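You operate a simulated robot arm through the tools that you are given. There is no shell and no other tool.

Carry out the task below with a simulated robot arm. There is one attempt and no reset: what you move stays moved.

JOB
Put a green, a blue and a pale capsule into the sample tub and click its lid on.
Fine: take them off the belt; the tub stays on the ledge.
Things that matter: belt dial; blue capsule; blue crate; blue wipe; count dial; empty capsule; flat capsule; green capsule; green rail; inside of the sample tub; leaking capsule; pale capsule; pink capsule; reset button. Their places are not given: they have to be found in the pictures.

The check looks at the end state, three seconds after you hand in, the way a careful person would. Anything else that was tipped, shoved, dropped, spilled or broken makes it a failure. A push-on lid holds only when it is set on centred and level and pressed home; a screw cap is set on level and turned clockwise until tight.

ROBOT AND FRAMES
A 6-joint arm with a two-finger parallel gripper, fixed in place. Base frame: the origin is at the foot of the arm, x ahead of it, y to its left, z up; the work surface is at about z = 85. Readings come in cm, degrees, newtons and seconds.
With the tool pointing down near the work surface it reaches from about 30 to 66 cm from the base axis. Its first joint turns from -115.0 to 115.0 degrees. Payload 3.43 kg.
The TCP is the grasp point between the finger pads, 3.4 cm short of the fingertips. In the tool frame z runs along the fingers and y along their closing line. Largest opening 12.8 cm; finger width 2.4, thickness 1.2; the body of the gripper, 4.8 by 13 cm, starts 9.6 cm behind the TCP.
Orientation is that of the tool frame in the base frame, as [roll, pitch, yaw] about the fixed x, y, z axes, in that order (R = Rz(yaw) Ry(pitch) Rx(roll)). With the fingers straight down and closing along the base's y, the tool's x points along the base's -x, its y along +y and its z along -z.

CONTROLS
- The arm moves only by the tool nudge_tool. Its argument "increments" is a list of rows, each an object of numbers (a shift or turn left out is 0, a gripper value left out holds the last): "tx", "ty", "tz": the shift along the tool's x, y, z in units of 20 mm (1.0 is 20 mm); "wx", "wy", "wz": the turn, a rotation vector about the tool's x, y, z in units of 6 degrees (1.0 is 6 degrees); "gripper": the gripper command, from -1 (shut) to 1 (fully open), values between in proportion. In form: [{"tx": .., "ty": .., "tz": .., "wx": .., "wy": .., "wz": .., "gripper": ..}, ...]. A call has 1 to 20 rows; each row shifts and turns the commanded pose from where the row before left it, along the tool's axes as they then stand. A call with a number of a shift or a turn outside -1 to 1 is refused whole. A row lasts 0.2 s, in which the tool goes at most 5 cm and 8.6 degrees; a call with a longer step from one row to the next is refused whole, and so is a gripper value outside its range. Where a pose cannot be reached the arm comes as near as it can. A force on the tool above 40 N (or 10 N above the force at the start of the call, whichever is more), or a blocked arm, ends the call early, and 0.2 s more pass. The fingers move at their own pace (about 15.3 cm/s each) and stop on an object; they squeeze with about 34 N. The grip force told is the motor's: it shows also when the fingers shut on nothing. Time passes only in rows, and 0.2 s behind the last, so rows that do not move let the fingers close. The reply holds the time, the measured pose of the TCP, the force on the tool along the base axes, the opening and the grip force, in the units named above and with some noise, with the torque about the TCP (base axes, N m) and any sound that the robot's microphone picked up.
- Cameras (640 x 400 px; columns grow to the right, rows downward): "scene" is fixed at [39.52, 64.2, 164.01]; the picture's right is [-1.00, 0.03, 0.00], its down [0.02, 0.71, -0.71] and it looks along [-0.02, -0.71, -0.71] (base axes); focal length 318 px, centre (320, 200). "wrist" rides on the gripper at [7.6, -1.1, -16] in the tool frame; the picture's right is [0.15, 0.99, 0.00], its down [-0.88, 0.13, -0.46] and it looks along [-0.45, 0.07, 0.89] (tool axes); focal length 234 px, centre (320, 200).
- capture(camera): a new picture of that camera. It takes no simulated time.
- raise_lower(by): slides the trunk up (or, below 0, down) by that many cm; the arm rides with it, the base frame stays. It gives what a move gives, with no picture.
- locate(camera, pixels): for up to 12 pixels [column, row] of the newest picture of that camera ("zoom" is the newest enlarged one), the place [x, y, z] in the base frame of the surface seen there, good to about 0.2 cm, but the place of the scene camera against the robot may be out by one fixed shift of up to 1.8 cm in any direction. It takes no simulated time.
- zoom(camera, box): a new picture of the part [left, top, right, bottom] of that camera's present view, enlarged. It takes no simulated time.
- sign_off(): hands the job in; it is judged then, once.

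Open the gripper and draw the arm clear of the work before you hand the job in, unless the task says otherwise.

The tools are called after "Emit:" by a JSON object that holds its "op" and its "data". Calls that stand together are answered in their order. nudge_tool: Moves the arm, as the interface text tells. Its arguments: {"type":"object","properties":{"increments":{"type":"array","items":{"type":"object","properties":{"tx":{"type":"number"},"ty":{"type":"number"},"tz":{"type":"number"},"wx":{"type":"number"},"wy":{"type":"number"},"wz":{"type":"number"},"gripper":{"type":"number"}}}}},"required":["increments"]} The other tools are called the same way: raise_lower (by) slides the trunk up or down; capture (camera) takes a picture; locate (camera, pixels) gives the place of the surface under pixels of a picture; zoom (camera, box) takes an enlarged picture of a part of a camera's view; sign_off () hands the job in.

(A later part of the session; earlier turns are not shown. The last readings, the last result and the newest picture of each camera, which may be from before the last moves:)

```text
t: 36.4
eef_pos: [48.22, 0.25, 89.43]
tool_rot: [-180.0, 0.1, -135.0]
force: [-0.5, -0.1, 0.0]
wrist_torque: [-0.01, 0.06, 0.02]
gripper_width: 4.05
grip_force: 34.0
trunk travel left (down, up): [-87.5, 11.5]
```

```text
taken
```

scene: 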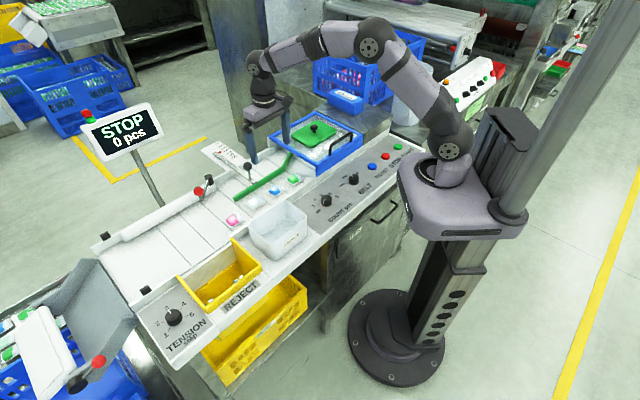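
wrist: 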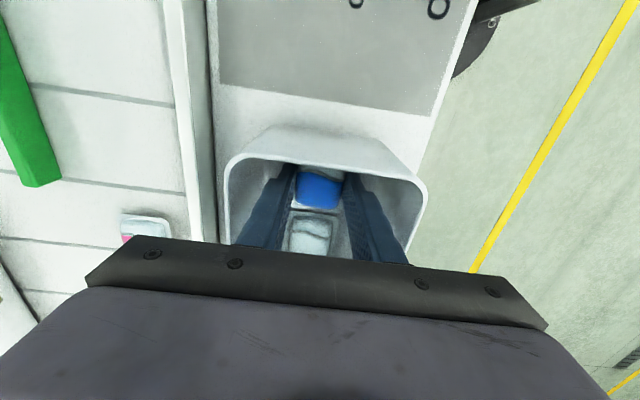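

The blue capsule is just above the floor beside the pale one. I lower 0.2 cm, open to ≈5.25 cm, and raise.

Emit:
{"op": "nudge_tool", "data": {"increments": [{"tz": 0.1}, {}, {"gripper": -0.3}, {"gripper": -0.22}, {"gripper": -0.18}, {}, {"tz": -0.3}, {"tz": -0.6}, {"tz": -1}, {"tz": -1}, {"tz": -1}, {"tz": -1}, {"tz": -1}, {"tz": -1}, {"tz": -1}, {}]}}

Emit:
{"op": "capture", "data": {"camera": "wrist"}}

Emit:
{"op": "zoom", "data": {"camera": "scene", "box": [220, 160, 340, 270]}}

```text
t: 39.8
eef_pos: [48.07, 0.1, 104.83]
tool_rot: [-180.0, 0.0, -135.0]
force: [0.1, 0.3, 0.6]
wrist_torque: [0.02, 0.0, 0.01]
gripper_width: 5.24
grip_force: 0.0
trunk travel left (down, up): [-87.5, 11.5]
```

```text
taken
```

wrist: 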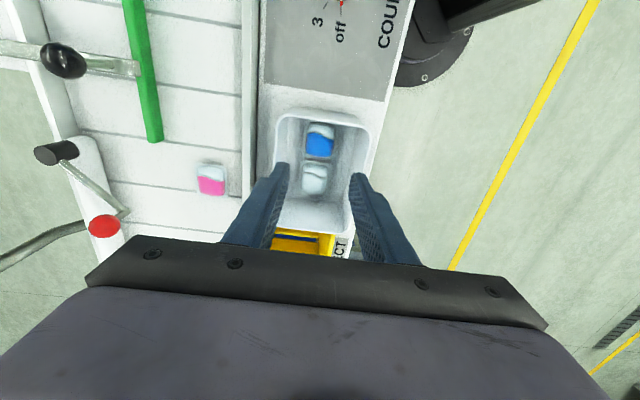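

```text
3.64 times, centred on (280, 215) of scene
```

zoom: 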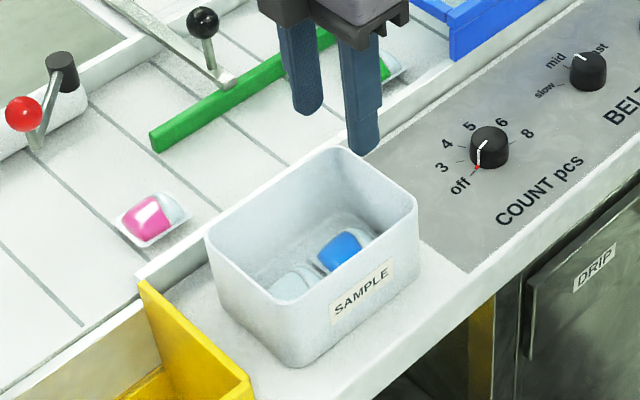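

Both lie flat in the tub. Now I move over the green capsule at z≈105 and check clearance to the cover frame.

Emit:
{"op": "nudge_tool", "data": {"increments": [{"tx": 0.91, "ty": -0.83, "gripper": 0.0}, {"tx": 0.91, "ty": -0.83}, {"tx": 0.91, "ty": -0.83}, {"tx": 0.91, "ty": -0.83}, {"tx": 0.91, "ty": -0.83}, {"tx": 0.91, "ty": -0.83}, {"tx": 0.91, "ty": -0.83}, {"tx": 0.91, "ty": -0.83}, {"tx": 0.91, "ty": -0.83}, {"tx": 0.91, "ty": -0.83}, {}]}}

Emit:
{"op": "capture", "data": {"camera": "wrist"}}

Emit:
{"op": "zoom", "data": {"camera": "scene", "box": [240, 80, 400, 220]}}

```text
t: 42.2
eef_pos: [47.03, -24.5, 105.07]
tool_rot: [180.0, 0.0, -134.9]
force: [0.0, 0.7, 0.3]
wrist_torque: [0.01, -0.05, -0.04]
gripper_width: 6.39
grip_force: 0.0
trunk travel left (down, up): [-87.5, 11.5]
```

```text
taken
```

wrist: 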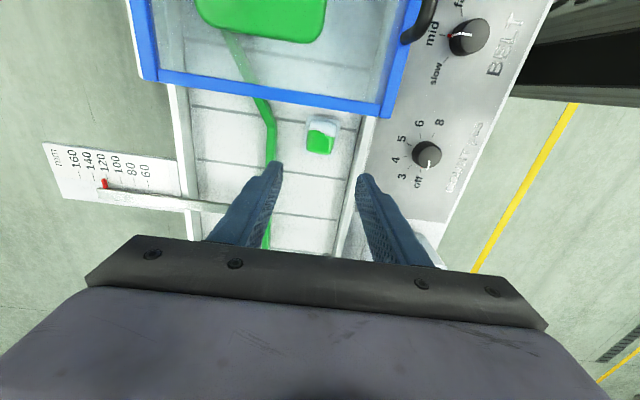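

```text
2.86 times, centred on (320, 150) of scene
```

zoom: 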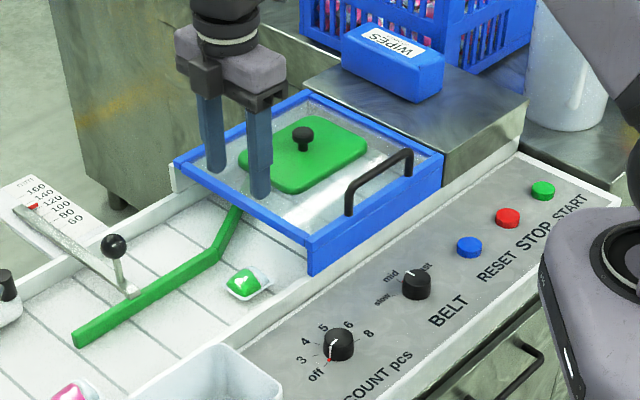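

I locate the cover frame edge, handle and the green capsule in the wrist picture.

Emit:
{"op": "locate", "data": {"camera": "wrist", "pixels": [[320, 103], [250, 91], [160, 78], [390, 112], [418, 35], [410, 25], [260, 20], [325, 40], [322, 137], [312, 120], [340, 125], [306, 148]]}}

Emit:
{"op": "zoom", "data": {"camera": "wrist", "box": [280, 90, 360, 170]}}

```text
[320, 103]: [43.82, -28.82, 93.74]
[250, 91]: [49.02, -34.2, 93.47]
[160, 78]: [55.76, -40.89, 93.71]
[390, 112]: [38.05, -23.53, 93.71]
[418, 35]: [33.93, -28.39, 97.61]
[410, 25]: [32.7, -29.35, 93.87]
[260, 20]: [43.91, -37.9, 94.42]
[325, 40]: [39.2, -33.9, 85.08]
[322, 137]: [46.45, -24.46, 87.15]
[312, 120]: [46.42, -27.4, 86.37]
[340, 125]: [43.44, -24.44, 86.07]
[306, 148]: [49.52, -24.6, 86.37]
```

```text
5.00 times, centred on (320, 130) of wrist
```

zoom: 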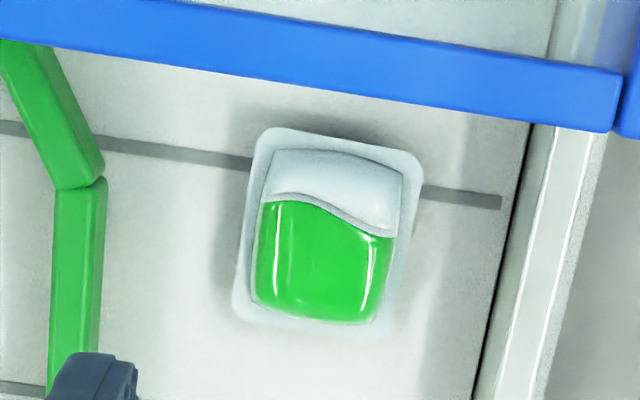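

Frame edge is at u≈10.5 versus green at u≈15.9, so the fingers clear it. I refine the green centre.

Emit:
{"op": "locate", "data": {"camera": "zoom", "pixels": [[272, 138], [412, 165], [375, 315], [243, 300], [320, 230]]}}

```text
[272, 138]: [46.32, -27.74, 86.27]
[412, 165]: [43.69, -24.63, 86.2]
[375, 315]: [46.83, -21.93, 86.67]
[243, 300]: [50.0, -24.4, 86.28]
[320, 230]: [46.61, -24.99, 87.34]
```

Green centre ≈(46.85,-24.58), turned ≈2° clockwise. I adjust, lower to z≈95, then to 88.75, and look.

Emit:
{"op": "nudge_tool", "data": {"increments": [{"tx": 0.07, "ty": 0.02, "wz": 0.35, "tz": 0.8}, {"tz": 1}, {"tz": 1}, {"tz": 1}, {"tz": 1}, {"tz": 0.8}, {"tz": 0.8}, {"tz": 0.8}, {"tz": 0.6}, {"tz": 0.35}, {}]}}

Emit:
{"op": "capture", "data": {"camera": "wrist"}}

```text
t: 44.6
eef_pos: [46.93, -24.58, 88.67]
tool_rot: [-179.9, -0.1, -137.1]
force: [0.0, 0.7, 0.7]
wrist_torque: [0.01, -0.01, 0.05]
gripper_width: 6.39
grip_force: 0.0
trunk travel left (down, up): [-87.5, 11.5]
```

```text
taken
```

wrist: 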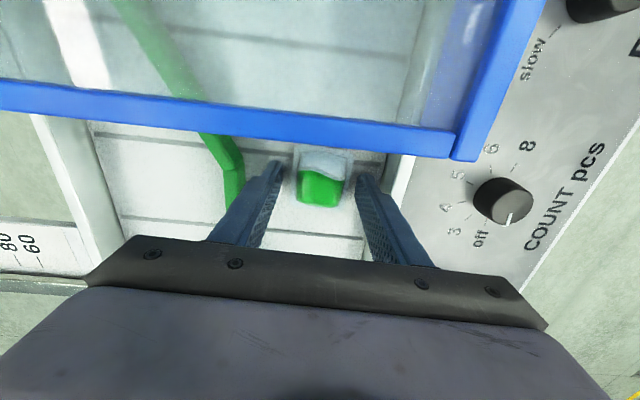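

The green capsule at (322,178) is centred between the tips. I close and lift to z≈105.

Emit:
{"op": "nudge_tool", "data": {"increments": [{"gripper": -0.2}, {"gripper": -0.4}, {"gripper": -0.4}, {"gripper": -0.4}, {"tz": -0.4}, {"tz": -0.8}, {"tz": -1}, {"tz": -1}, {"tz": -1}, {"tz": -1}, {"tz": -1}, {"tz": -1}, {"tz": -0.8}, {"wz": -0.35}, {}]}}

Emit:
{"op": "capture", "data": {"camera": "wrist"}}

```text
t: 47.8
eef_pos: [47.03, -24.53, 104.55]
tool_rot: [-179.9, 0.0, -135.0]
force: [-0.3, -1.0, 0.1]
wrist_torque: [0.0, 0.03, 0.01]
gripper_width: 4.05
grip_force: 34.2
trunk travel left (down, up): [-87.5, 11.5]
```

```text
taken
```

wrist: 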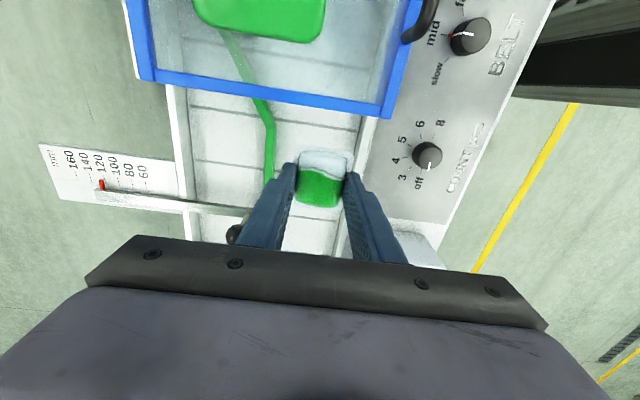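

Green is held. I carry it over the tub centre (u≈37.4) to lay it on top of the other two.

Emit:
{"op": "nudge_tool", "data": {"increments": [{"tx": -0.896, "ty": 0.694}, {"tx": -0.896, "ty": 0.694}, {"tx": -0.896, "ty": 0.694}, {"tx": -0.896, "ty": 0.694}, {"tx": -0.896, "ty": 0.694}, {"tx": -0.896, "ty": 0.694}, {"tx": -0.896, "ty": 0.694}, {"tx": -0.896, "ty": 0.694}, {"tx": -0.896, "ty": 0.694}, {"tx": -0.896, "ty": 0.694}, {"tx": -0.896, "ty": 0.694}, {"tx": -0.896, "ty": 0.694}, {}]}}

Emit:
{"op": "capture", "data": {"camera": "wrist"}}

Emit:
{"op": "zoom", "data": {"camera": "scene", "box": [220, 160, 340, 270]}}

```text
t: 50.6
eef_pos: [50.46, 2.44, 104.67]
tool_rot: [-180.0, 0.0, -135.0]
force: [0.2, -0.5, -0.4]
wrist_torque: [-0.01, 0.0, 0.04]
gripper_width: 4.07
grip_force: 34.1
trunk travel left (down, up): [-87.5, 11.5]
```

```text
taken
```

wrist: 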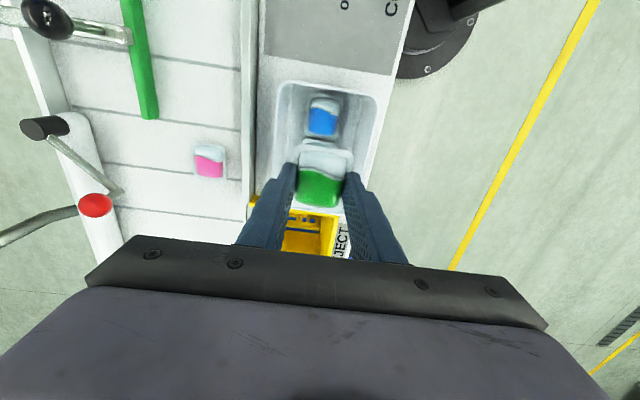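

```text
3.64 times, centred on (280, 215) of scene
```

zoom: 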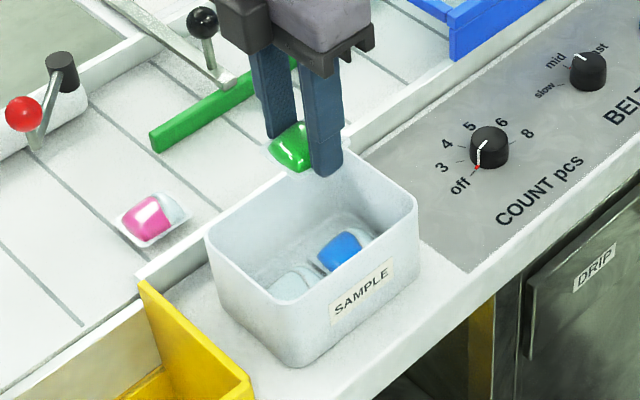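

Centred over the tub. I lower to TCP z≈91.7, just above the two capsules.

Emit:
{"op": "nudge_tool", "data": {"increments": [{"tz": 1}, {"tz": 1}, {"tz": 1}, {"tz": 1}, {"tz": 1}, {"tz": 0.8}, {"tz": 0.4}, {"tz": 0.2}, {}]}}

Emit:
{"op": "capture", "data": {"camera": "wrist"}}

Emit:
{"op": "zoom", "data": {"camera": "scene", "box": [220, 160, 340, 270]}}

```text
t: 52.6
eef_pos: [50.45, 2.41, 91.73]
tool_rot: [180.0, 0.1, -135.0]
force: [0.2, 0.3, -0.3]
wrist_torque: [0.01, 0.0, 0.0]
gripper_width: 4.06
grip_force: 33.6
trunk travel left (down, up): [-87.5, 11.5]
```

```text
taken
```

wrist: 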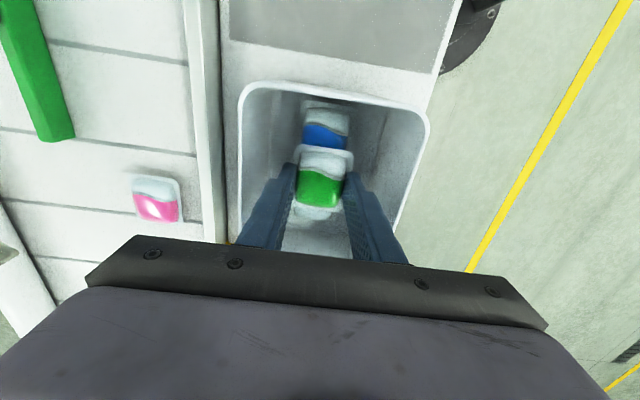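

```text
3.64 times, centred on (280, 215) of scene
```

zoom: 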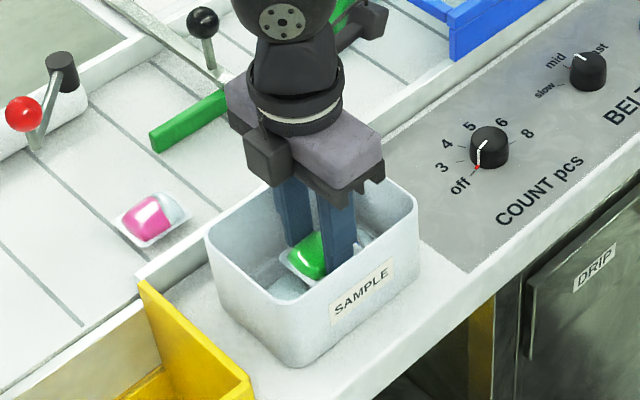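

Green is just above the other two, clear of the walls. I open to ≈5.25 cm and raise.

Emit:
{"op": "nudge_tool", "data": {"increments": [{"tz": 0.05}, {}, {"gripper": -0.3}, {"gripper": -0.22}, {"gripper": -0.18}, {}, {"tz": -0.3}, {"tz": -0.6}, {"tz": -1}, {"tz": -1}, {"tz": -1}, {"tz": -1}, {"tz": -1}, {"tz": -1}, {"tz": -1}, {"tz": -1}, {"tz": -1}, {}]}}

Emit:
{"op": "capture", "data": {"camera": "wrist"}}

Emit:
{"op": "zoom", "data": {"camera": "scene", "box": [220, 160, 340, 270]}}

```text
t: 56.4
eef_pos: [50.25, 2.44, 111.57]
tool_rot: [-180.0, -0.1, -134.9]
force: [-0.5, 0.0, 0.4]
wrist_torque: [0.0, -0.02, 0.0]
gripper_width: 5.26
grip_force: 0.1
trunk travel left (down, up): [-87.5, 11.5]
```

```text
taken
```

wrist: 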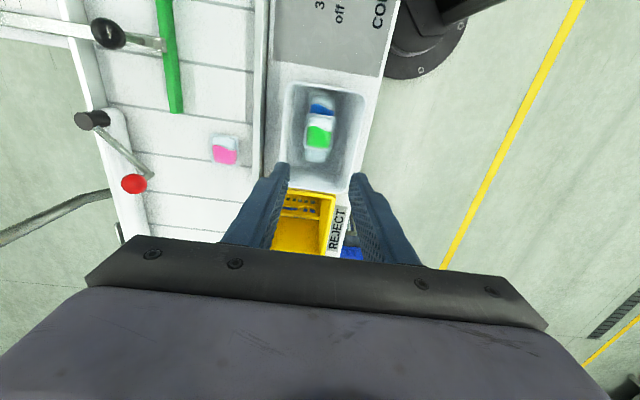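

```text
3.64 times, centred on (280, 215) of scene
```

zoom: 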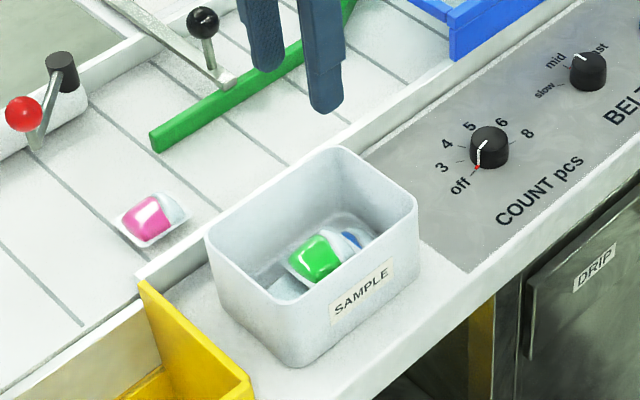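

All three capsules are in the tub. I now measure the rim precisely for the lid from this overhead view.

Emit:
{"op": "zoom", "data": {"camera": "wrist", "box": [270, 70, 380, 205]}}

```text
2.96 times, centred on (325, 138) of wrist
```

zoom: 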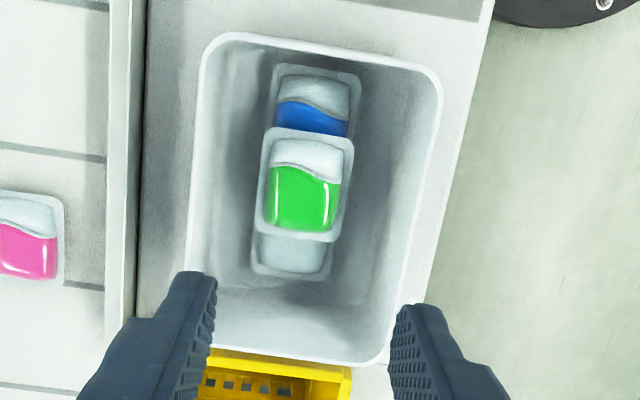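

I locate rim points on all four sides.

Emit:
{"op": "locate", "data": {"camera": "zoom", "pixels": [[201, 110], [196, 170], [192, 230], [437, 110], [430, 170], [420, 230], [290, 42], [350, 52], [270, 350], [330, 357], [308, 220], [310, 85]]}}

Emit:
{"op": "locate", "data": {"camera": "zoom", "pixels": [[204, 110], [198, 170], [195, 230], [440, 110], [434, 170], [416, 230], [290, 39], [350, 49], [270, 354], [330, 361], [235, 35], [425, 70]]}}

```text
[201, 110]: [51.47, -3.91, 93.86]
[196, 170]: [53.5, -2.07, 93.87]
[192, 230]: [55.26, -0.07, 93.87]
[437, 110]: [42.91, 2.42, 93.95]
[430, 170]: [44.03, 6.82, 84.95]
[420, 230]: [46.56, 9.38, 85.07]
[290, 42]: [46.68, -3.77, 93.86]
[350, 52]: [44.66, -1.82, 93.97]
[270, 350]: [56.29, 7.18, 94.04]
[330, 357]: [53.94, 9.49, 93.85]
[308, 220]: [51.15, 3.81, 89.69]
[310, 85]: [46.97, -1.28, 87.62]
```

```text
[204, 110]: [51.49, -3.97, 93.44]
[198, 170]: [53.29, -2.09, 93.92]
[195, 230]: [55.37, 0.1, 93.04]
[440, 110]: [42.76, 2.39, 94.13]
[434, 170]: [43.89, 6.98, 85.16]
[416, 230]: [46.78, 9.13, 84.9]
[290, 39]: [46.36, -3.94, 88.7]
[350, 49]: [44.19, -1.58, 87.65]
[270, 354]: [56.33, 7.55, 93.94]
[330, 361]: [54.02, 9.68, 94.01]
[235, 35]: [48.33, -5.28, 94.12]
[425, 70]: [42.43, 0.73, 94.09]
```

Tub centre computes to about (50.62, 2.65), rim z≈94. Now I look at the lid surroundings (metal box, wipes, handle) for heights before approaching.

Emit:
{"op": "zoom", "data": {"camera": "scene", "box": [240, 40, 440, 180]}}

Emit:
{"op": "capture", "data": {"camera": "scene"}}

Emit:
{"op": "locate", "data": {"camera": "scene", "pixels": [[346, 98], [340, 92], [362, 104], [370, 115], [340, 110], [315, 127], [315, 136], [290, 134], [337, 132], [318, 120], [308, 146], [340, 135]]}}

```text
2.86 times, centred on (340, 110) of scene
```

zoom: 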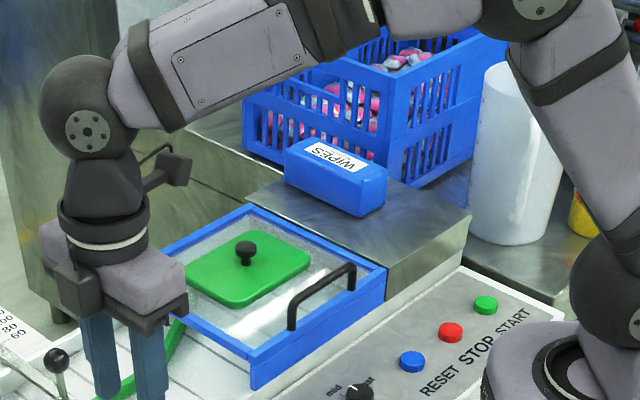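

```text
taken
```

scene: 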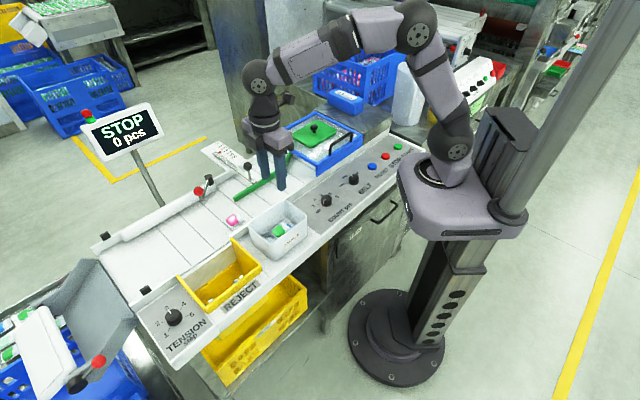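

```text
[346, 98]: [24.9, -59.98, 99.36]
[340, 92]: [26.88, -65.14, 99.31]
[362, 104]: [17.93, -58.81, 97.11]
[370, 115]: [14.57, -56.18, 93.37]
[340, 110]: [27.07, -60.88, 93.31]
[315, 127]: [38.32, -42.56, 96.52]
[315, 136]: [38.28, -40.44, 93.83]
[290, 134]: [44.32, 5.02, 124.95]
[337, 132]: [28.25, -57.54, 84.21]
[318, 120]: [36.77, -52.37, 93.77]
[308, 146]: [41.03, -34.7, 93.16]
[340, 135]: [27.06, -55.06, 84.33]
```

Obstacles near the lid are low (wipes top ≈100, far in −u). I travel at z≈112 to above the lid.

Emit:
{"op": "nudge_tool", "data": {"increments": [{"tx": 1, "ty": -0.58}, {"tx": 1, "ty": -0.58}, {"tx": 1, "ty": -0.58}, {"tx": 1, "ty": -0.58}, {"tx": 1, "ty": -0.58}, {"tx": 1, "ty": -0.58}, {"tx": 1, "ty": -0.58}, {"tx": 1, "ty": -0.58}, {"tx": 1, "ty": -0.58}, {"tx": 1, "ty": -0.58}, {"tx": 1, "ty": -0.58}, {"tx": 1, "ty": -0.58}, {"tx": 1, "ty": -0.58}, {"tx": 1, "ty": -0.58}, {"tx": 1, "ty": -0.58}, {"tx": 1, "ty": -0.58}, {"tx": 1, "ty": -0.58}, {"tx": 1, "ty": -0.58}, {"tx": 0.5, "ty": -0.4}, {}]}}

Emit:
{"op": "capture", "data": {"camera": "wrist"}}

Emit:
{"op": "capture", "data": {"camera": "scene"}}

```text
t: 60.6
eef_pos: [39.45, -39.09, 111.54]
tool_rot: [180.0, -0.1, -135.0]
force: [0.4, 0.3, 0.2]
wrist_torque: [0.0, 0.01, -0.01]
gripper_width: 5.24
grip_force: 0.2
trunk travel left (down, up): [-87.5, 11.5]
```

```text
taken
```

wrist: 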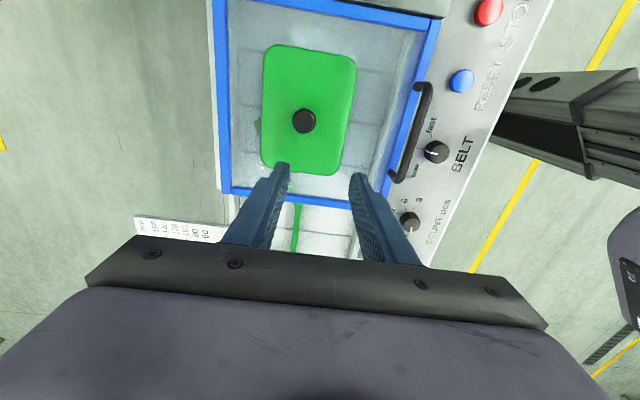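

```text
taken
```

scene: 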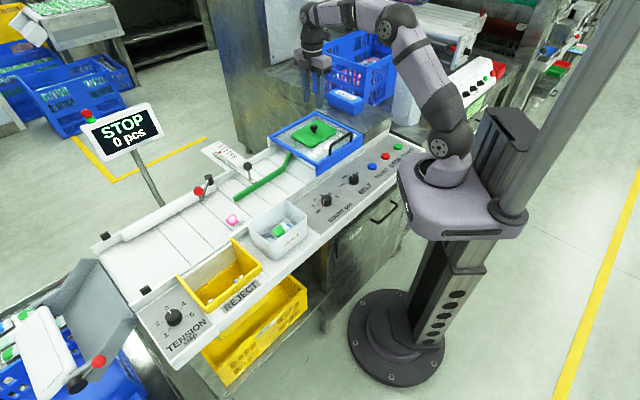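

The lid with its knob shows at (304,121) in the wrist view. I zoom in and locate knob and lid edges.

Emit:
{"op": "zoom", "data": {"camera": "wrist", "box": [240, 35, 380, 185]}}

Emit:
{"op": "locate", "data": {"camera": "wrist", "pixels": [[304, 121], [300, 116], [310, 126], [304, 134], [270, 48], [352, 58], [264, 160], [338, 172], [264, 105], [351, 115], [312, 52], [305, 168]]}}

```text
2.67 times, centred on (310, 110) of wrist
```

zoom: 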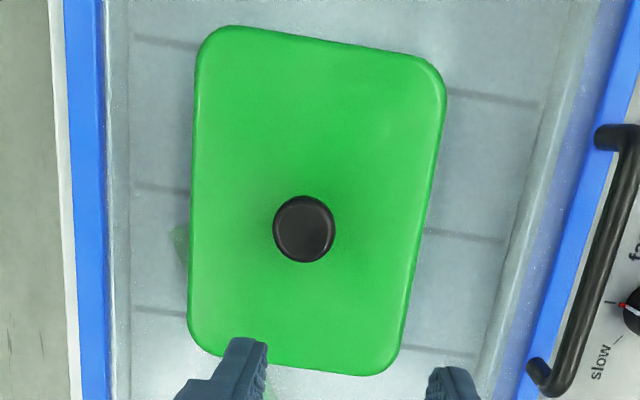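

```text
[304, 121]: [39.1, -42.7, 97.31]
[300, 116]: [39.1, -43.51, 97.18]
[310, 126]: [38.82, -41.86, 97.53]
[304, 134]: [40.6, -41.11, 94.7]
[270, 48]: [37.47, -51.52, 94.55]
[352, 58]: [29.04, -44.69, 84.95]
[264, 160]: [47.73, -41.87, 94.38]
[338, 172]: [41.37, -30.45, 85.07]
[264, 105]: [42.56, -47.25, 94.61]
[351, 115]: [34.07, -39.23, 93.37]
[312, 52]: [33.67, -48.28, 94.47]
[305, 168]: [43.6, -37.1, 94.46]
```

I locate lid corners and the knob outline in the zoom.

Emit:
{"op": "locate", "data": {"camera": "zoom", "pixels": [[220, 33], [430, 68], [385, 365], [200, 335], [199, 150], [437, 150], [310, 42], [290, 358], [304, 202], [304, 256], [277, 229], [331, 229]]}}

Emit:
{"op": "locate", "data": {"camera": "zoom", "pixels": [[196, 200], [193, 260], [190, 300], [425, 200], [415, 260], [408, 300], [290, 38], [350, 49], [250, 350], [330, 367], [300, 285], [250, 230]]}}

```text
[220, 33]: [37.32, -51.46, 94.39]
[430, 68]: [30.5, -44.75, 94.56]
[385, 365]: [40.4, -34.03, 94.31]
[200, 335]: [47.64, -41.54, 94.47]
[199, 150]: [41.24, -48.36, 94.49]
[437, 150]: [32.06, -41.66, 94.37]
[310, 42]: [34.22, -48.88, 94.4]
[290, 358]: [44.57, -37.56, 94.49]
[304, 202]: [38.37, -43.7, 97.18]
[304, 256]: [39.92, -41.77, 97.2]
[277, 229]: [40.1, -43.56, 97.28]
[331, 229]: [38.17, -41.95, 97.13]
```

```text
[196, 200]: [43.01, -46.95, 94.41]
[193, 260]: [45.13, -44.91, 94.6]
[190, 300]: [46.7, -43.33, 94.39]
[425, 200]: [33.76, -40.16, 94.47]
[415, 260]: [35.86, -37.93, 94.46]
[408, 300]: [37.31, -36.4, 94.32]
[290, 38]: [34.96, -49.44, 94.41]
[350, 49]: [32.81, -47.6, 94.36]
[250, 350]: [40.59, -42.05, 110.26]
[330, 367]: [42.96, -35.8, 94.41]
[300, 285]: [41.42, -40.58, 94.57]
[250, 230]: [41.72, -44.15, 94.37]
```

Lid: 15.4×11.5 cm, centre ≈(39.05,-42.84), aligned at 45°, knob at its centre (39.14,-42.75), top z≈97.25, lid surface z≈94.45. I go above the knob to z≈103.

Emit:
{"op": "nudge_tool", "data": {"increments": [{"tx": 0.5, "ty": -0.4}, {"tx": 0.5, "ty": -0.4}, {"tx": 0.415, "ty": -0.385}, {"tz": 1}, {"tz": 1}, {"tz": 1}, {"tz": 1}, {"tz": 0.25}, {}]}}

Emit:
{"op": "capture", "data": {"camera": "wrist"}}

Emit:
{"op": "zoom", "data": {"camera": "wrist", "box": [260, 100, 380, 200]}}

```text
t: 62.6
eef_pos: [39.16, -42.75, 103.17]
tool_rot: [180.0, 0.0, -135.0]
force: [-0.4, 0.1, -0.2]
wrist_torque: [0.0, 0.01, 0.0]
gripper_width: 5.25
grip_force: 0.1
trunk travel left (down, up): [-87.5, 11.5]
```

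```text
taken
```

wrist: 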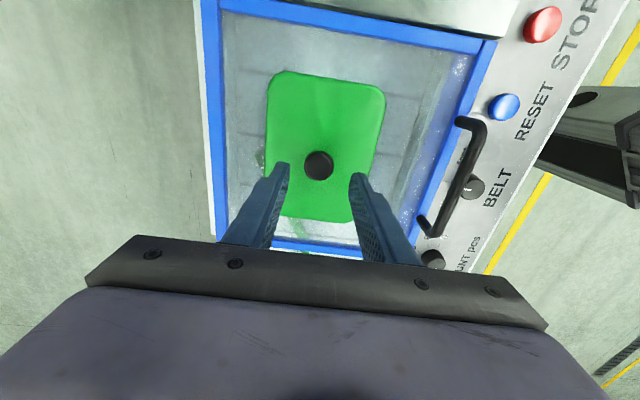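

```text
4.00 times, centred on (320, 150) of wrist
```

zoom: 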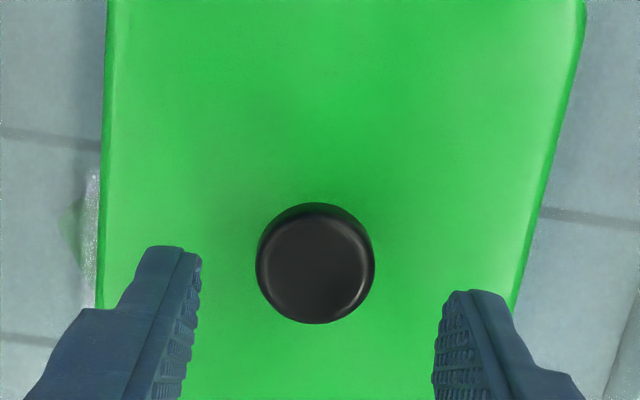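

The knob is centred between the fingers at zoom (315,263). I verify its place once more.

Emit:
{"op": "locate", "data": {"camera": "zoom", "pixels": [[316, 265], [316, 218], [316, 312], [268, 262], [364, 262], [316, 180], [250, 350]]}}

```text
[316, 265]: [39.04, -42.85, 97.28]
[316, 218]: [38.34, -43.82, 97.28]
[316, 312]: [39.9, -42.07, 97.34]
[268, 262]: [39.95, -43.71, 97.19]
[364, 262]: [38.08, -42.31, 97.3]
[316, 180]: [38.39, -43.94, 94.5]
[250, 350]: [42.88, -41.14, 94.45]
```

Knob centre ≈(39.08,-42.9). I lower to z≈98.25 so the tips stay just above the lid, and look.

Emit:
{"op": "nudge_tool", "data": {"increments": [{"tx": 0.06, "ty": -0.03, "tz": 0.8}, {"tz": 0.8}, {"tz": 0.6}, {"tz": 0.26}, {}]}}

Emit:
{"op": "capture", "data": {"camera": "wrist"}}

Emit:
{"op": "zoom", "data": {"camera": "scene", "box": [270, 80, 390, 180]}}

```text
t: 63.8
eef_pos: [39.01, -42.7, 98.14]
tool_rot: [-180.0, 0.0, -134.9]
force: [0.7, -0.5, 0.2]
wrist_torque: [0.03, 0.03, 0.0]
gripper_width: 5.27
grip_force: 0.1
trunk travel left (down, up): [-87.5, 11.5]
```

```text
taken
```

wrist: 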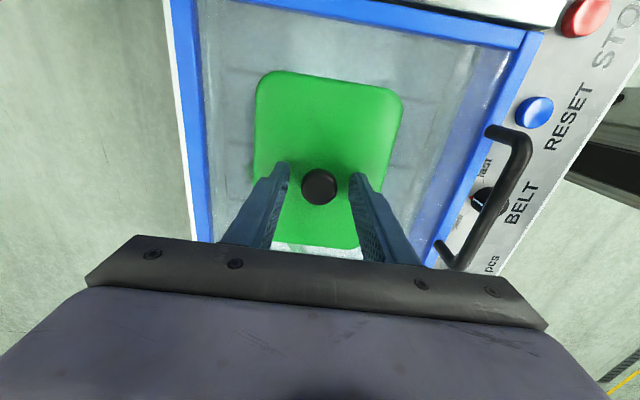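

```text
4.00 times, centred on (330, 130) of scene
```

zoom: 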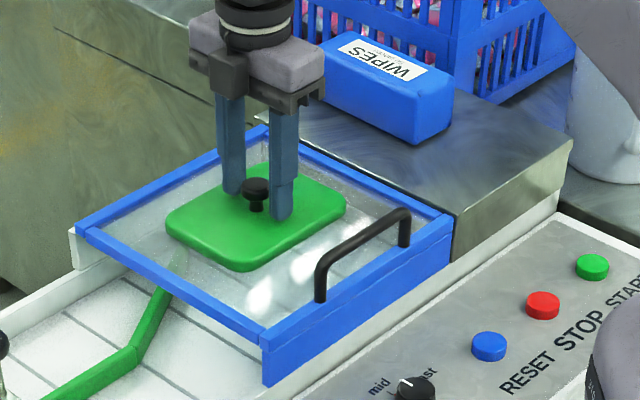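

The fingers straddle the knob at (320,187), which projects right at the grasp line. I close on it.

Emit:
{"op": "nudge_tool", "data": {"increments": [{"gripper": -0.4}, {"gripper": -0.7}, {"gripper": -0.75}, {"gripper": -0.75}, {"gripper": -0.75}]}}

Emit:
{"op": "capture", "data": {"camera": "wrist"}}

```text
t: 65.0
eef_pos: [39.12, -42.86, 98.27]
tool_rot: [-180.0, 0.0, -135.0]
force: [0.6, -0.3, -0.5]
wrist_torque: [0.0, 0.01, 0.03]
gripper_width: 2.85
grip_force: 33.8
trunk travel left (down, up): [-87.5, 11.5]
```

```text
taken
```

wrist: 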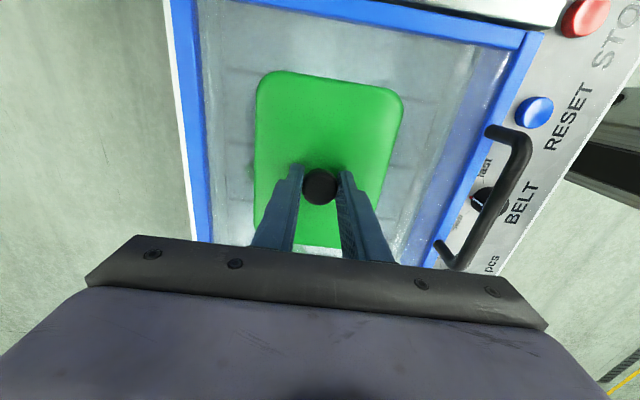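

Gripped at 2.85 cm. I lift slowly a few cm and check that the lid hangs level.

Emit:
{"op": "nudge_tool", "data": {"increments": [{"tz": -0.25}, {"tz": -0.4}, {"tz": -0.6}, {"tz": -0.8}, {"tz": -0.8}, {}]}}

Emit:
{"op": "capture", "data": {"camera": "wrist"}}

Emit:
{"op": "zoom", "data": {"camera": "scene", "box": [270, 70, 390, 170]}}

```text
t: 66.4
eef_pos: [39.19, -42.87, 103.95]
tool_rot: [180.0, 0.0, -135.0]
force: [0.2, 0.1, -1.4]
wrist_torque: [0.0, -0.02, 0.0]
gripper_width: 2.81
grip_force: 34.3
trunk travel left (down, up): [-87.5, 11.5]
```

```text
taken
```

wrist: 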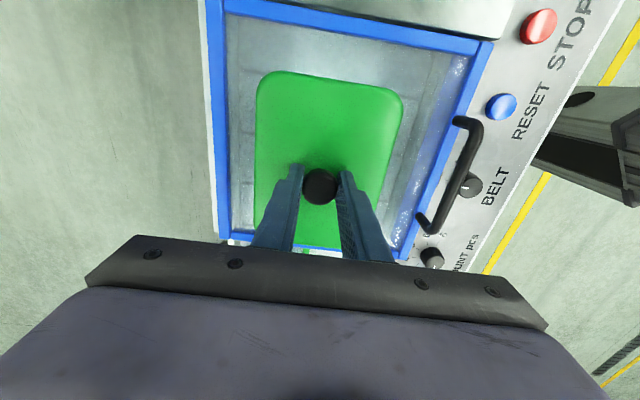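

```text
4.00 times, centred on (330, 120) of scene
```

zoom: 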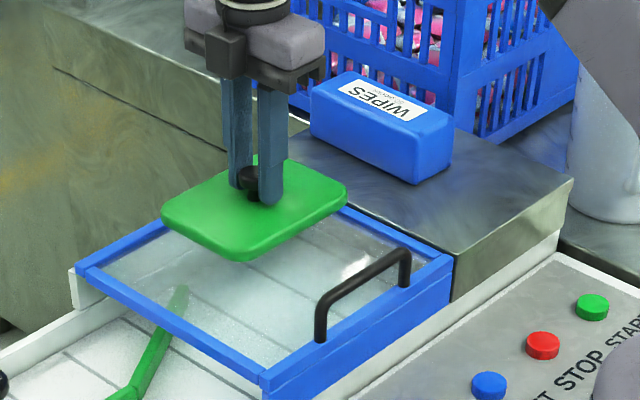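

The lid keeps the same pixels in the wrist view, so it hangs level. I check heights on the lid surface and its edges relative to the TCP.

Emit:
{"op": "locate", "data": {"camera": "wrist", "pixels": [[275, 90], [385, 105], [330, 95], [270, 150], [380, 170], [265, 205], [358, 235], [320, 187], [325, 240], [260, 150], [393, 150], [330, 78]]}}

```text
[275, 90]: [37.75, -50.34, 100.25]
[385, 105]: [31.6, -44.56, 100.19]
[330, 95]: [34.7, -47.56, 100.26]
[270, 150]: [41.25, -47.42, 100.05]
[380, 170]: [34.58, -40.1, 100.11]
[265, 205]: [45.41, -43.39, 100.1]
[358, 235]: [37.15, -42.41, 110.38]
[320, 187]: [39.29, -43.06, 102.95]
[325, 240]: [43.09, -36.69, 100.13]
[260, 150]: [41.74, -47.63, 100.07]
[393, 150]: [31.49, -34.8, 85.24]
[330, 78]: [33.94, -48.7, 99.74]
```

The lid is level (z 100.1-100.25) with top 3.85 cm below the TCP. I raise to z≈112 and carry it to above the tub centre.

Emit:
{"op": "nudge_tool", "data": {"increments": [{"tz": -1}, {"tz": -1}, {"tz": -1}, {"tz": -1}, {"tx": -0.96, "ty": 0.5724}, {"tx": -0.96, "ty": 0.5724}, {"tx": -0.96, "ty": 0.5724}, {"tx": -0.96, "ty": 0.5724}, {"tx": -0.96, "ty": 0.5724}, {"tx": -0.96, "ty": 0.5724}, {"tx": -0.96, "ty": 0.5724}, {"tx": -0.96, "ty": 0.5724}, {"tx": -0.96, "ty": 0.5724}, {"tx": -0.96, "ty": 0.5724}]}}

Emit:
{"op": "nudge_tool", "data": {"increments": [{"tx": -0.96, "ty": 0.5724}, {"tx": -0.96, "ty": 0.5724}, {"tx": -0.96, "ty": 0.5724}, {"tx": -0.96, "ty": 0.5724}, {"tx": -0.96, "ty": 0.5724}, {"tx": -0.96, "ty": 0.5724}, {"tx": -0.96, "ty": 0.5724}, {"tx": -0.96, "ty": 0.5724}, {"tx": -0.96, "ty": 0.5724}, {"tx": -0.96, "ty": 0.5724}, {"tx": -0.96, "ty": 0.5724}, {}]}}

Emit:
{"op": "capture", "data": {"camera": "wrist"}}

Emit:
{"op": "capture", "data": {"camera": "scene"}}

```text
t: 69.4
eef_pos: [44.76, -21.19, 111.84]
tool_rot: [-180.0, 0.1, -135.1]
force: [0.1, 0.0, -0.7]
wrist_torque: [-0.04, 0.0, -0.01]
gripper_width: 2.81
grip_force: 34.0
trunk travel left (down, up): [-87.5, 11.5]
```

```text
t: 72.0
eef_pos: [50.71, 2.54, 111.82]
tool_rot: [-180.0, 0.0, -135.0]
force: [-0.1, -0.8, -1.0]
wrist_torque: [0.02, 0.02, 0.0]
gripper_width: 2.78
grip_force: 33.7
trunk travel left (down, up): [-87.5, 11.5]
```

```text
taken
```

wrist: 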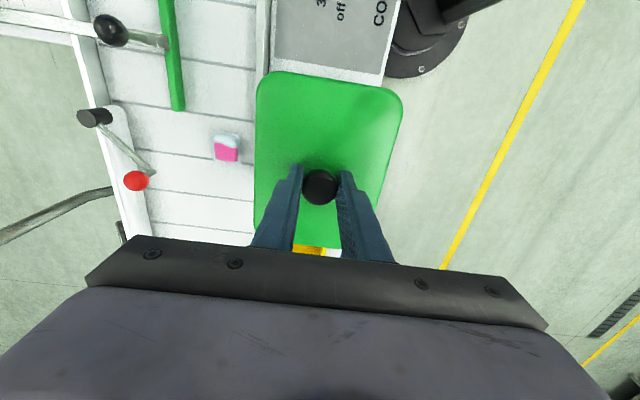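

```text
taken
```

scene: 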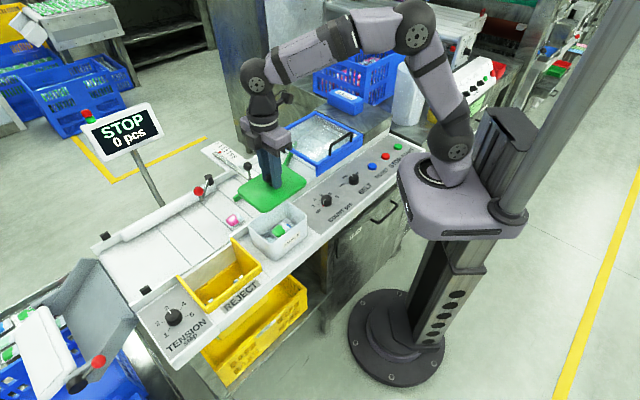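

I'm over the tub centre at (50.71,2.54). I lower to z≈101 (lid underside ≈2 cm above the rim) and compare lid and rim in the scene picture.

Emit:
{"op": "nudge_tool", "data": {"increments": [{"ty": 0.05, "tz": 0.9}, {"tz": 0.9}, {"tz": 0.9}, {"tz": 0.9}, {"tz": 0.9}, {"tz": 0.9}, {}]}}

Emit:
{"op": "capture", "data": {"camera": "wrist"}}

Emit:
{"op": "zoom", "data": {"camera": "scene", "box": [220, 165, 340, 265]}}

```text
t: 73.6
eef_pos: [50.74, 2.66, 100.87]
tool_rot: [180.0, 0.0, -135.0]
force: [-0.2, -0.2, -1.0]
wrist_torque: [-0.04, -0.02, 0.01]
gripper_width: 2.81
grip_force: 33.9
trunk travel left (down, up): [-87.5, 11.5]
```

```text
taken
```

wrist: 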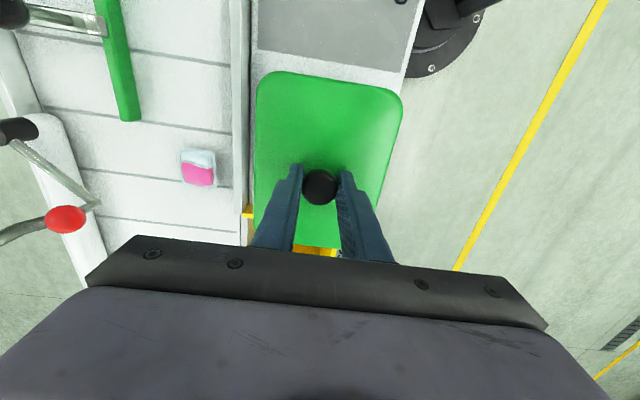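

```text
4.00 times, centred on (280, 215) of scene
```

zoom: 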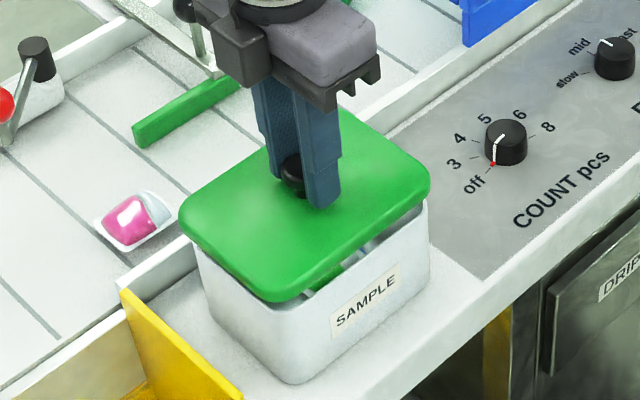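

I locate tub faces and lid edges in the same scene zoom to compare their centring.

Emit:
{"op": "locate", "data": {"camera": "zoom", "pixels": [[410, 240], [330, 300], [215, 275], [260, 315], [380, 225], [330, 265], [215, 235], [250, 265], [200, 205], [420, 170], [375, 130], [290, 285]]}}

```text
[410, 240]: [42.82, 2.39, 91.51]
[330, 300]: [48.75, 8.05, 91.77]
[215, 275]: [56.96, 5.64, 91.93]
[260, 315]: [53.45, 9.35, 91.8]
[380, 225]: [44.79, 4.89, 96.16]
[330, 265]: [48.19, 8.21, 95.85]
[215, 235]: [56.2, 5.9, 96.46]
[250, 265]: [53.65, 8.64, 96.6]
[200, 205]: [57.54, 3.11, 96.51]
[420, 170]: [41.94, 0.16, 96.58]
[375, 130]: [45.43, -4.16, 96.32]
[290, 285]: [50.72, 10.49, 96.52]
```

I zoom further on the lid's left-front and right-front edges to compare overhangs.

Emit:
{"op": "zoom", "data": {"camera": "scene", "box": [260, 200, 300, 250]}}

Emit:
{"op": "zoom", "data": {"camera": "scene", "box": [255, 205, 335, 255]}}

Emit:
{"op": "zoom", "data": {"camera": "scene", "box": [240, 205, 304, 245]}}

```text
8.00 times, centred on (280, 225) of scene
```

zoom: 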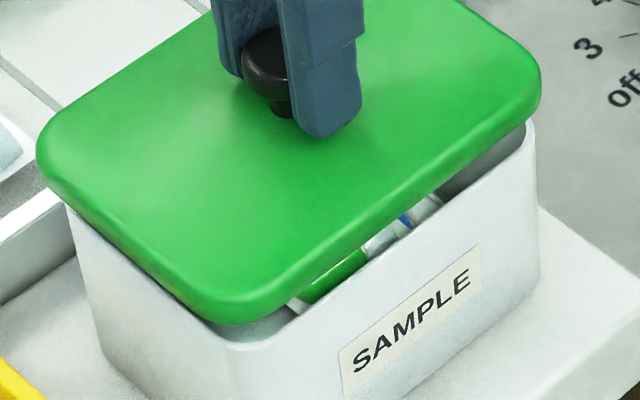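

```text
8.00 times, centred on (295, 230) of scene
```

zoom: 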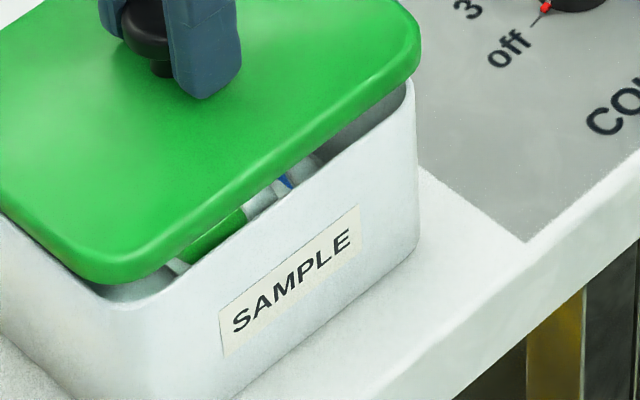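

```text
10.00 times, centred on (272, 225) of scene
```

zoom: 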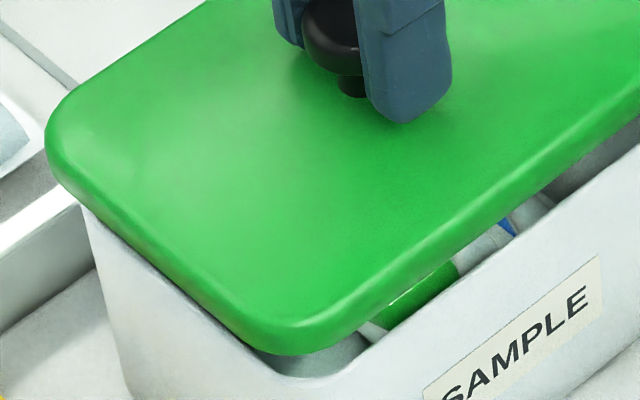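

I check the left-front lid side against the tub's face there, using the newest zoom.

Emit:
{"op": "locate", "data": {"camera": "zoom", "pixels": [[100, 208], [140, 245], [180, 280], [215, 312], [130, 275], [180, 325], [400, 300], [460, 260], [520, 215], [560, 185], [440, 340], [540, 260]]}}

```text
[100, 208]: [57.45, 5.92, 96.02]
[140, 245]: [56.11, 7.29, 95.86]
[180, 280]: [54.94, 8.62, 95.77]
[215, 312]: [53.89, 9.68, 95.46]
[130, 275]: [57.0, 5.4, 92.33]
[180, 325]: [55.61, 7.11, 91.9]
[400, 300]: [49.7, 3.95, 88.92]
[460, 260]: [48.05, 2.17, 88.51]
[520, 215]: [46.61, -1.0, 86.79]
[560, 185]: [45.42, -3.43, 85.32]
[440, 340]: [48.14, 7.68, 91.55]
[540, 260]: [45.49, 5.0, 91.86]
```

Overhangs are about 0.5 (u) and 0.35 (v) cm, so the lid needs only ≈0.1 cm back in u. I shift that and lower 1.6 cm to just above the rim.

Emit:
{"op": "nudge_tool", "data": {"increments": [{"tx": 0.06, "ty": 0.02}, {"tz": 0.3}, {"tz": 0.3}, {"tz": 0.2}, {}]}}

Emit:
{"op": "zoom", "data": {"camera": "scene", "box": [236, 195, 316, 255]}}

Emit:
{"op": "capture", "data": {"camera": "wrist"}}

```text
t: 74.8
eef_pos: [50.55, 2.64, 99.49]
tool_rot: [-180.0, 0.0, -135.0]
force: [-0.1, 0.7, 0.3]
wrist_torque: [-0.04, -0.01, -0.02]
gripper_width: 2.83
grip_force: 33.4
trunk travel left (down, up): [-87.5, 11.5]
```

```text
6.67 times, centred on (276, 225) of scene
```

zoom: 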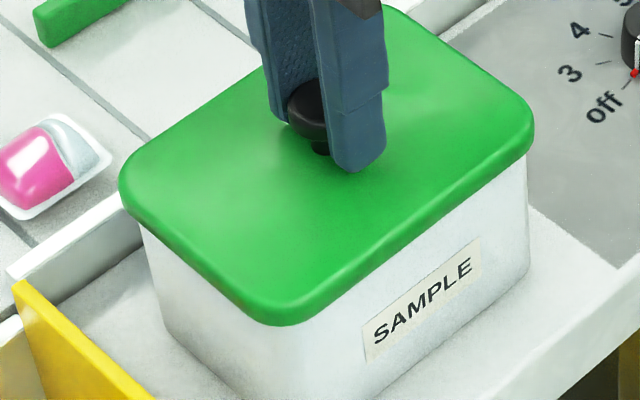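

```text
taken
```

wrist: 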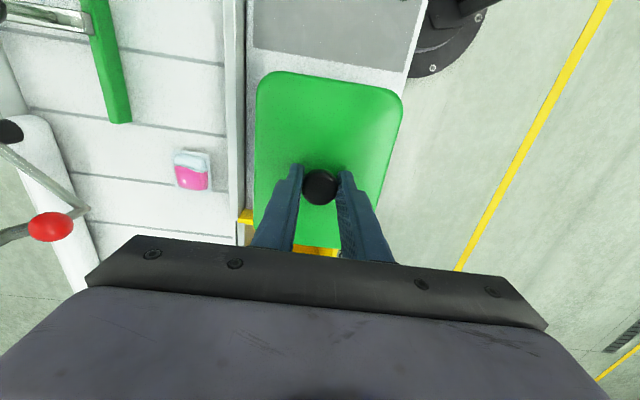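

The lid is about 0.5 cm above the rim. I zoom strongly on the left and right corners to compare overhang on both sides.

Emit:
{"op": "zoom", "data": {"camera": "scene", "box": [245, 215, 269, 230]}}

Emit:
{"op": "locate", "data": {"camera": "zoom", "pixels": [[100, 150], [200, 220], [300, 300], [400, 370], [100, 280], [200, 340], [60, 200]]}}

Emit:
{"op": "zoom", "data": {"camera": "scene", "box": [292, 205, 316, 220]}}

Emit:
{"op": "locate", "data": {"camera": "zoom", "pixels": [[100, 250], [200, 180], [300, 110], [100, 350], [200, 300], [300, 250], [380, 150]]}}

```text
16.00 times, centred on (257, 222) of scene
```

zoom: 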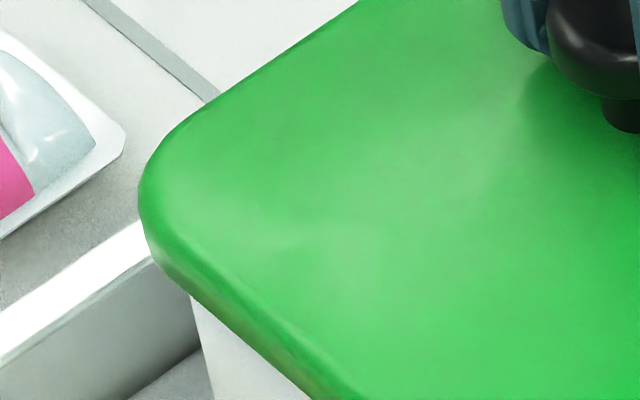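

```text
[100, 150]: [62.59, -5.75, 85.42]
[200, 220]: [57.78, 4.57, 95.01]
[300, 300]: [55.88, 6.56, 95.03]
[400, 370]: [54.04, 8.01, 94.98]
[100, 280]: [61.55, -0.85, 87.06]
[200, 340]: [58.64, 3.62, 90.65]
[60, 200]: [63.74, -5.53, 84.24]
```

```text
16.00 times, centred on (304, 212) of scene
```

zoom: 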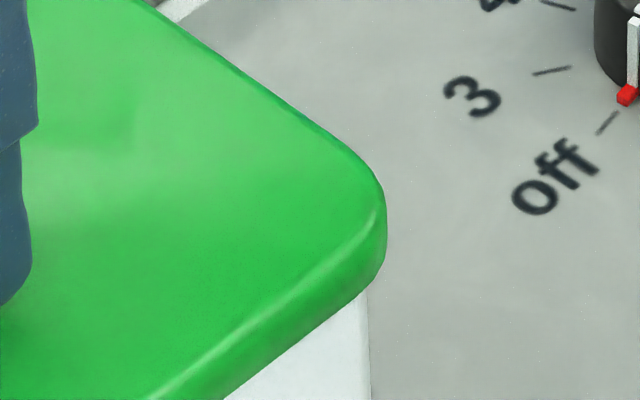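

```text
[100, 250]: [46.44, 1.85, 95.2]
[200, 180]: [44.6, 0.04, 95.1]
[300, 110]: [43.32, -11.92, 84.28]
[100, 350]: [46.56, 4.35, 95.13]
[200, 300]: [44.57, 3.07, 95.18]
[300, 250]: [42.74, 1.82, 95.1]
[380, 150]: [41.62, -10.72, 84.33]
```

Both corners give nearly equal overhang (lid centre within ≈0.1 cm of the tub centre). I lower in 2 mm steps, watching the force.

Emit:
{"op": "nudge_tool", "data": {"increments": [{"tx": 0.03, "ty": -0.01, "tz": 0.1}, {"tz": 0.1}, {"tz": 0.1}, {}]}}

Emit:
{"op": "zoom", "data": {"camera": "scene", "box": [236, 195, 316, 255]}}

```text
t: 75.8
eef_pos: [50.5, 2.61, 98.97]
tool_rot: [-180.0, 0.0, -135.1]
force: [-0.3, -0.5, -0.2]
wrist_torque: [0.02, 0.0, 0.02]
gripper_width: 2.82
grip_force: 33.8
trunk travel left (down, up): [-87.5, 11.5]
```

```text
6.67 times, centred on (276, 225) of scene
```

zoom: 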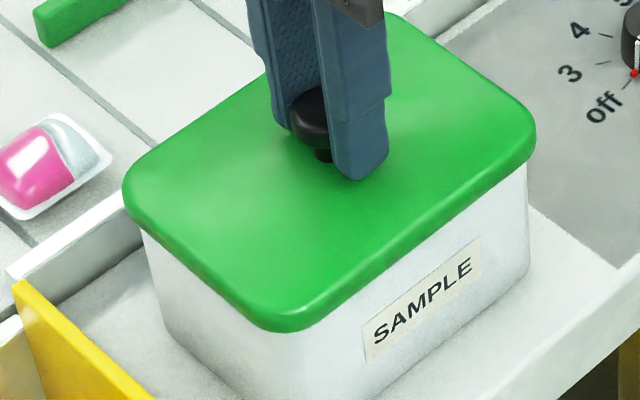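

No contact yet at z≈98.97. I keep lowering in small steps.

Emit:
{"op": "nudge_tool", "data": {"increments": [{"tz": 0.08}, {"tz": 0.08}, {"tz": 0.08}, {}]}}

```text
t: 76.8
eef_pos: [50.53, 2.58, 98.39]
tool_rot: [-180.0, 0.0, -134.9]
force: [-0.2, 0.0, -1.0]
wrist_torque: [0.01, 0.0, 0.01]
gripper_width: 2.81
grip_force: 33.8
trunk travel left (down, up): [-87.5, 11.5]
```

Still no load at z≈98.4; the skirt should now be around the rim. I continue down.

Emit:
{"op": "nudge_tool", "data": {"increments": [{"tz": 0.06}, {"tz": 0.06}, {}]}}

Emit:
{"op": "zoom", "data": {"camera": "scene", "box": [236, 195, 316, 255]}}

```text
t: 77.6
eef_pos: [50.61, 2.52, 98.14]
tool_rot: [-180.0, 0.0, -134.9]
force: [-0.5, 0.2, 0.8]
wrist_torque: [0.0, 0.06, -0.02]
gripper_width: 2.83
grip_force: 33.9
trunk travel left (down, up): [-87.5, 11.5]
```

```text
6.67 times, centred on (276, 225) of scene
```

zoom: 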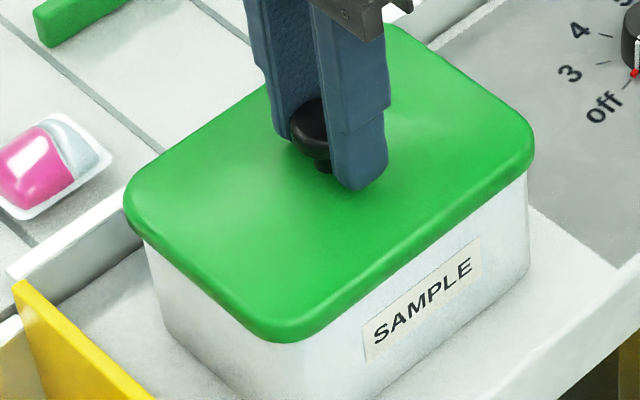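

Light contact may begin (force +0.8 N). I press in 1 mm steps, watching for a click.

Emit:
{"op": "nudge_tool", "data": {"increments": [{"tz": 0.05}, {"tz": 0.05}, {}]}}

```text
t: 78.4
eef_pos: [50.51, 2.5, 98.21]
tool_rot: [-179.8, 0.3, -135.0]
force: [-0.5, 4.0, 20.4]
wrist_torque: [-0.05, 0.15, 0.02]
gripper_width: 2.81
grip_force: 34.3
trunk travel left (down, up): [-87.5, 11.5]
heard: snap
```

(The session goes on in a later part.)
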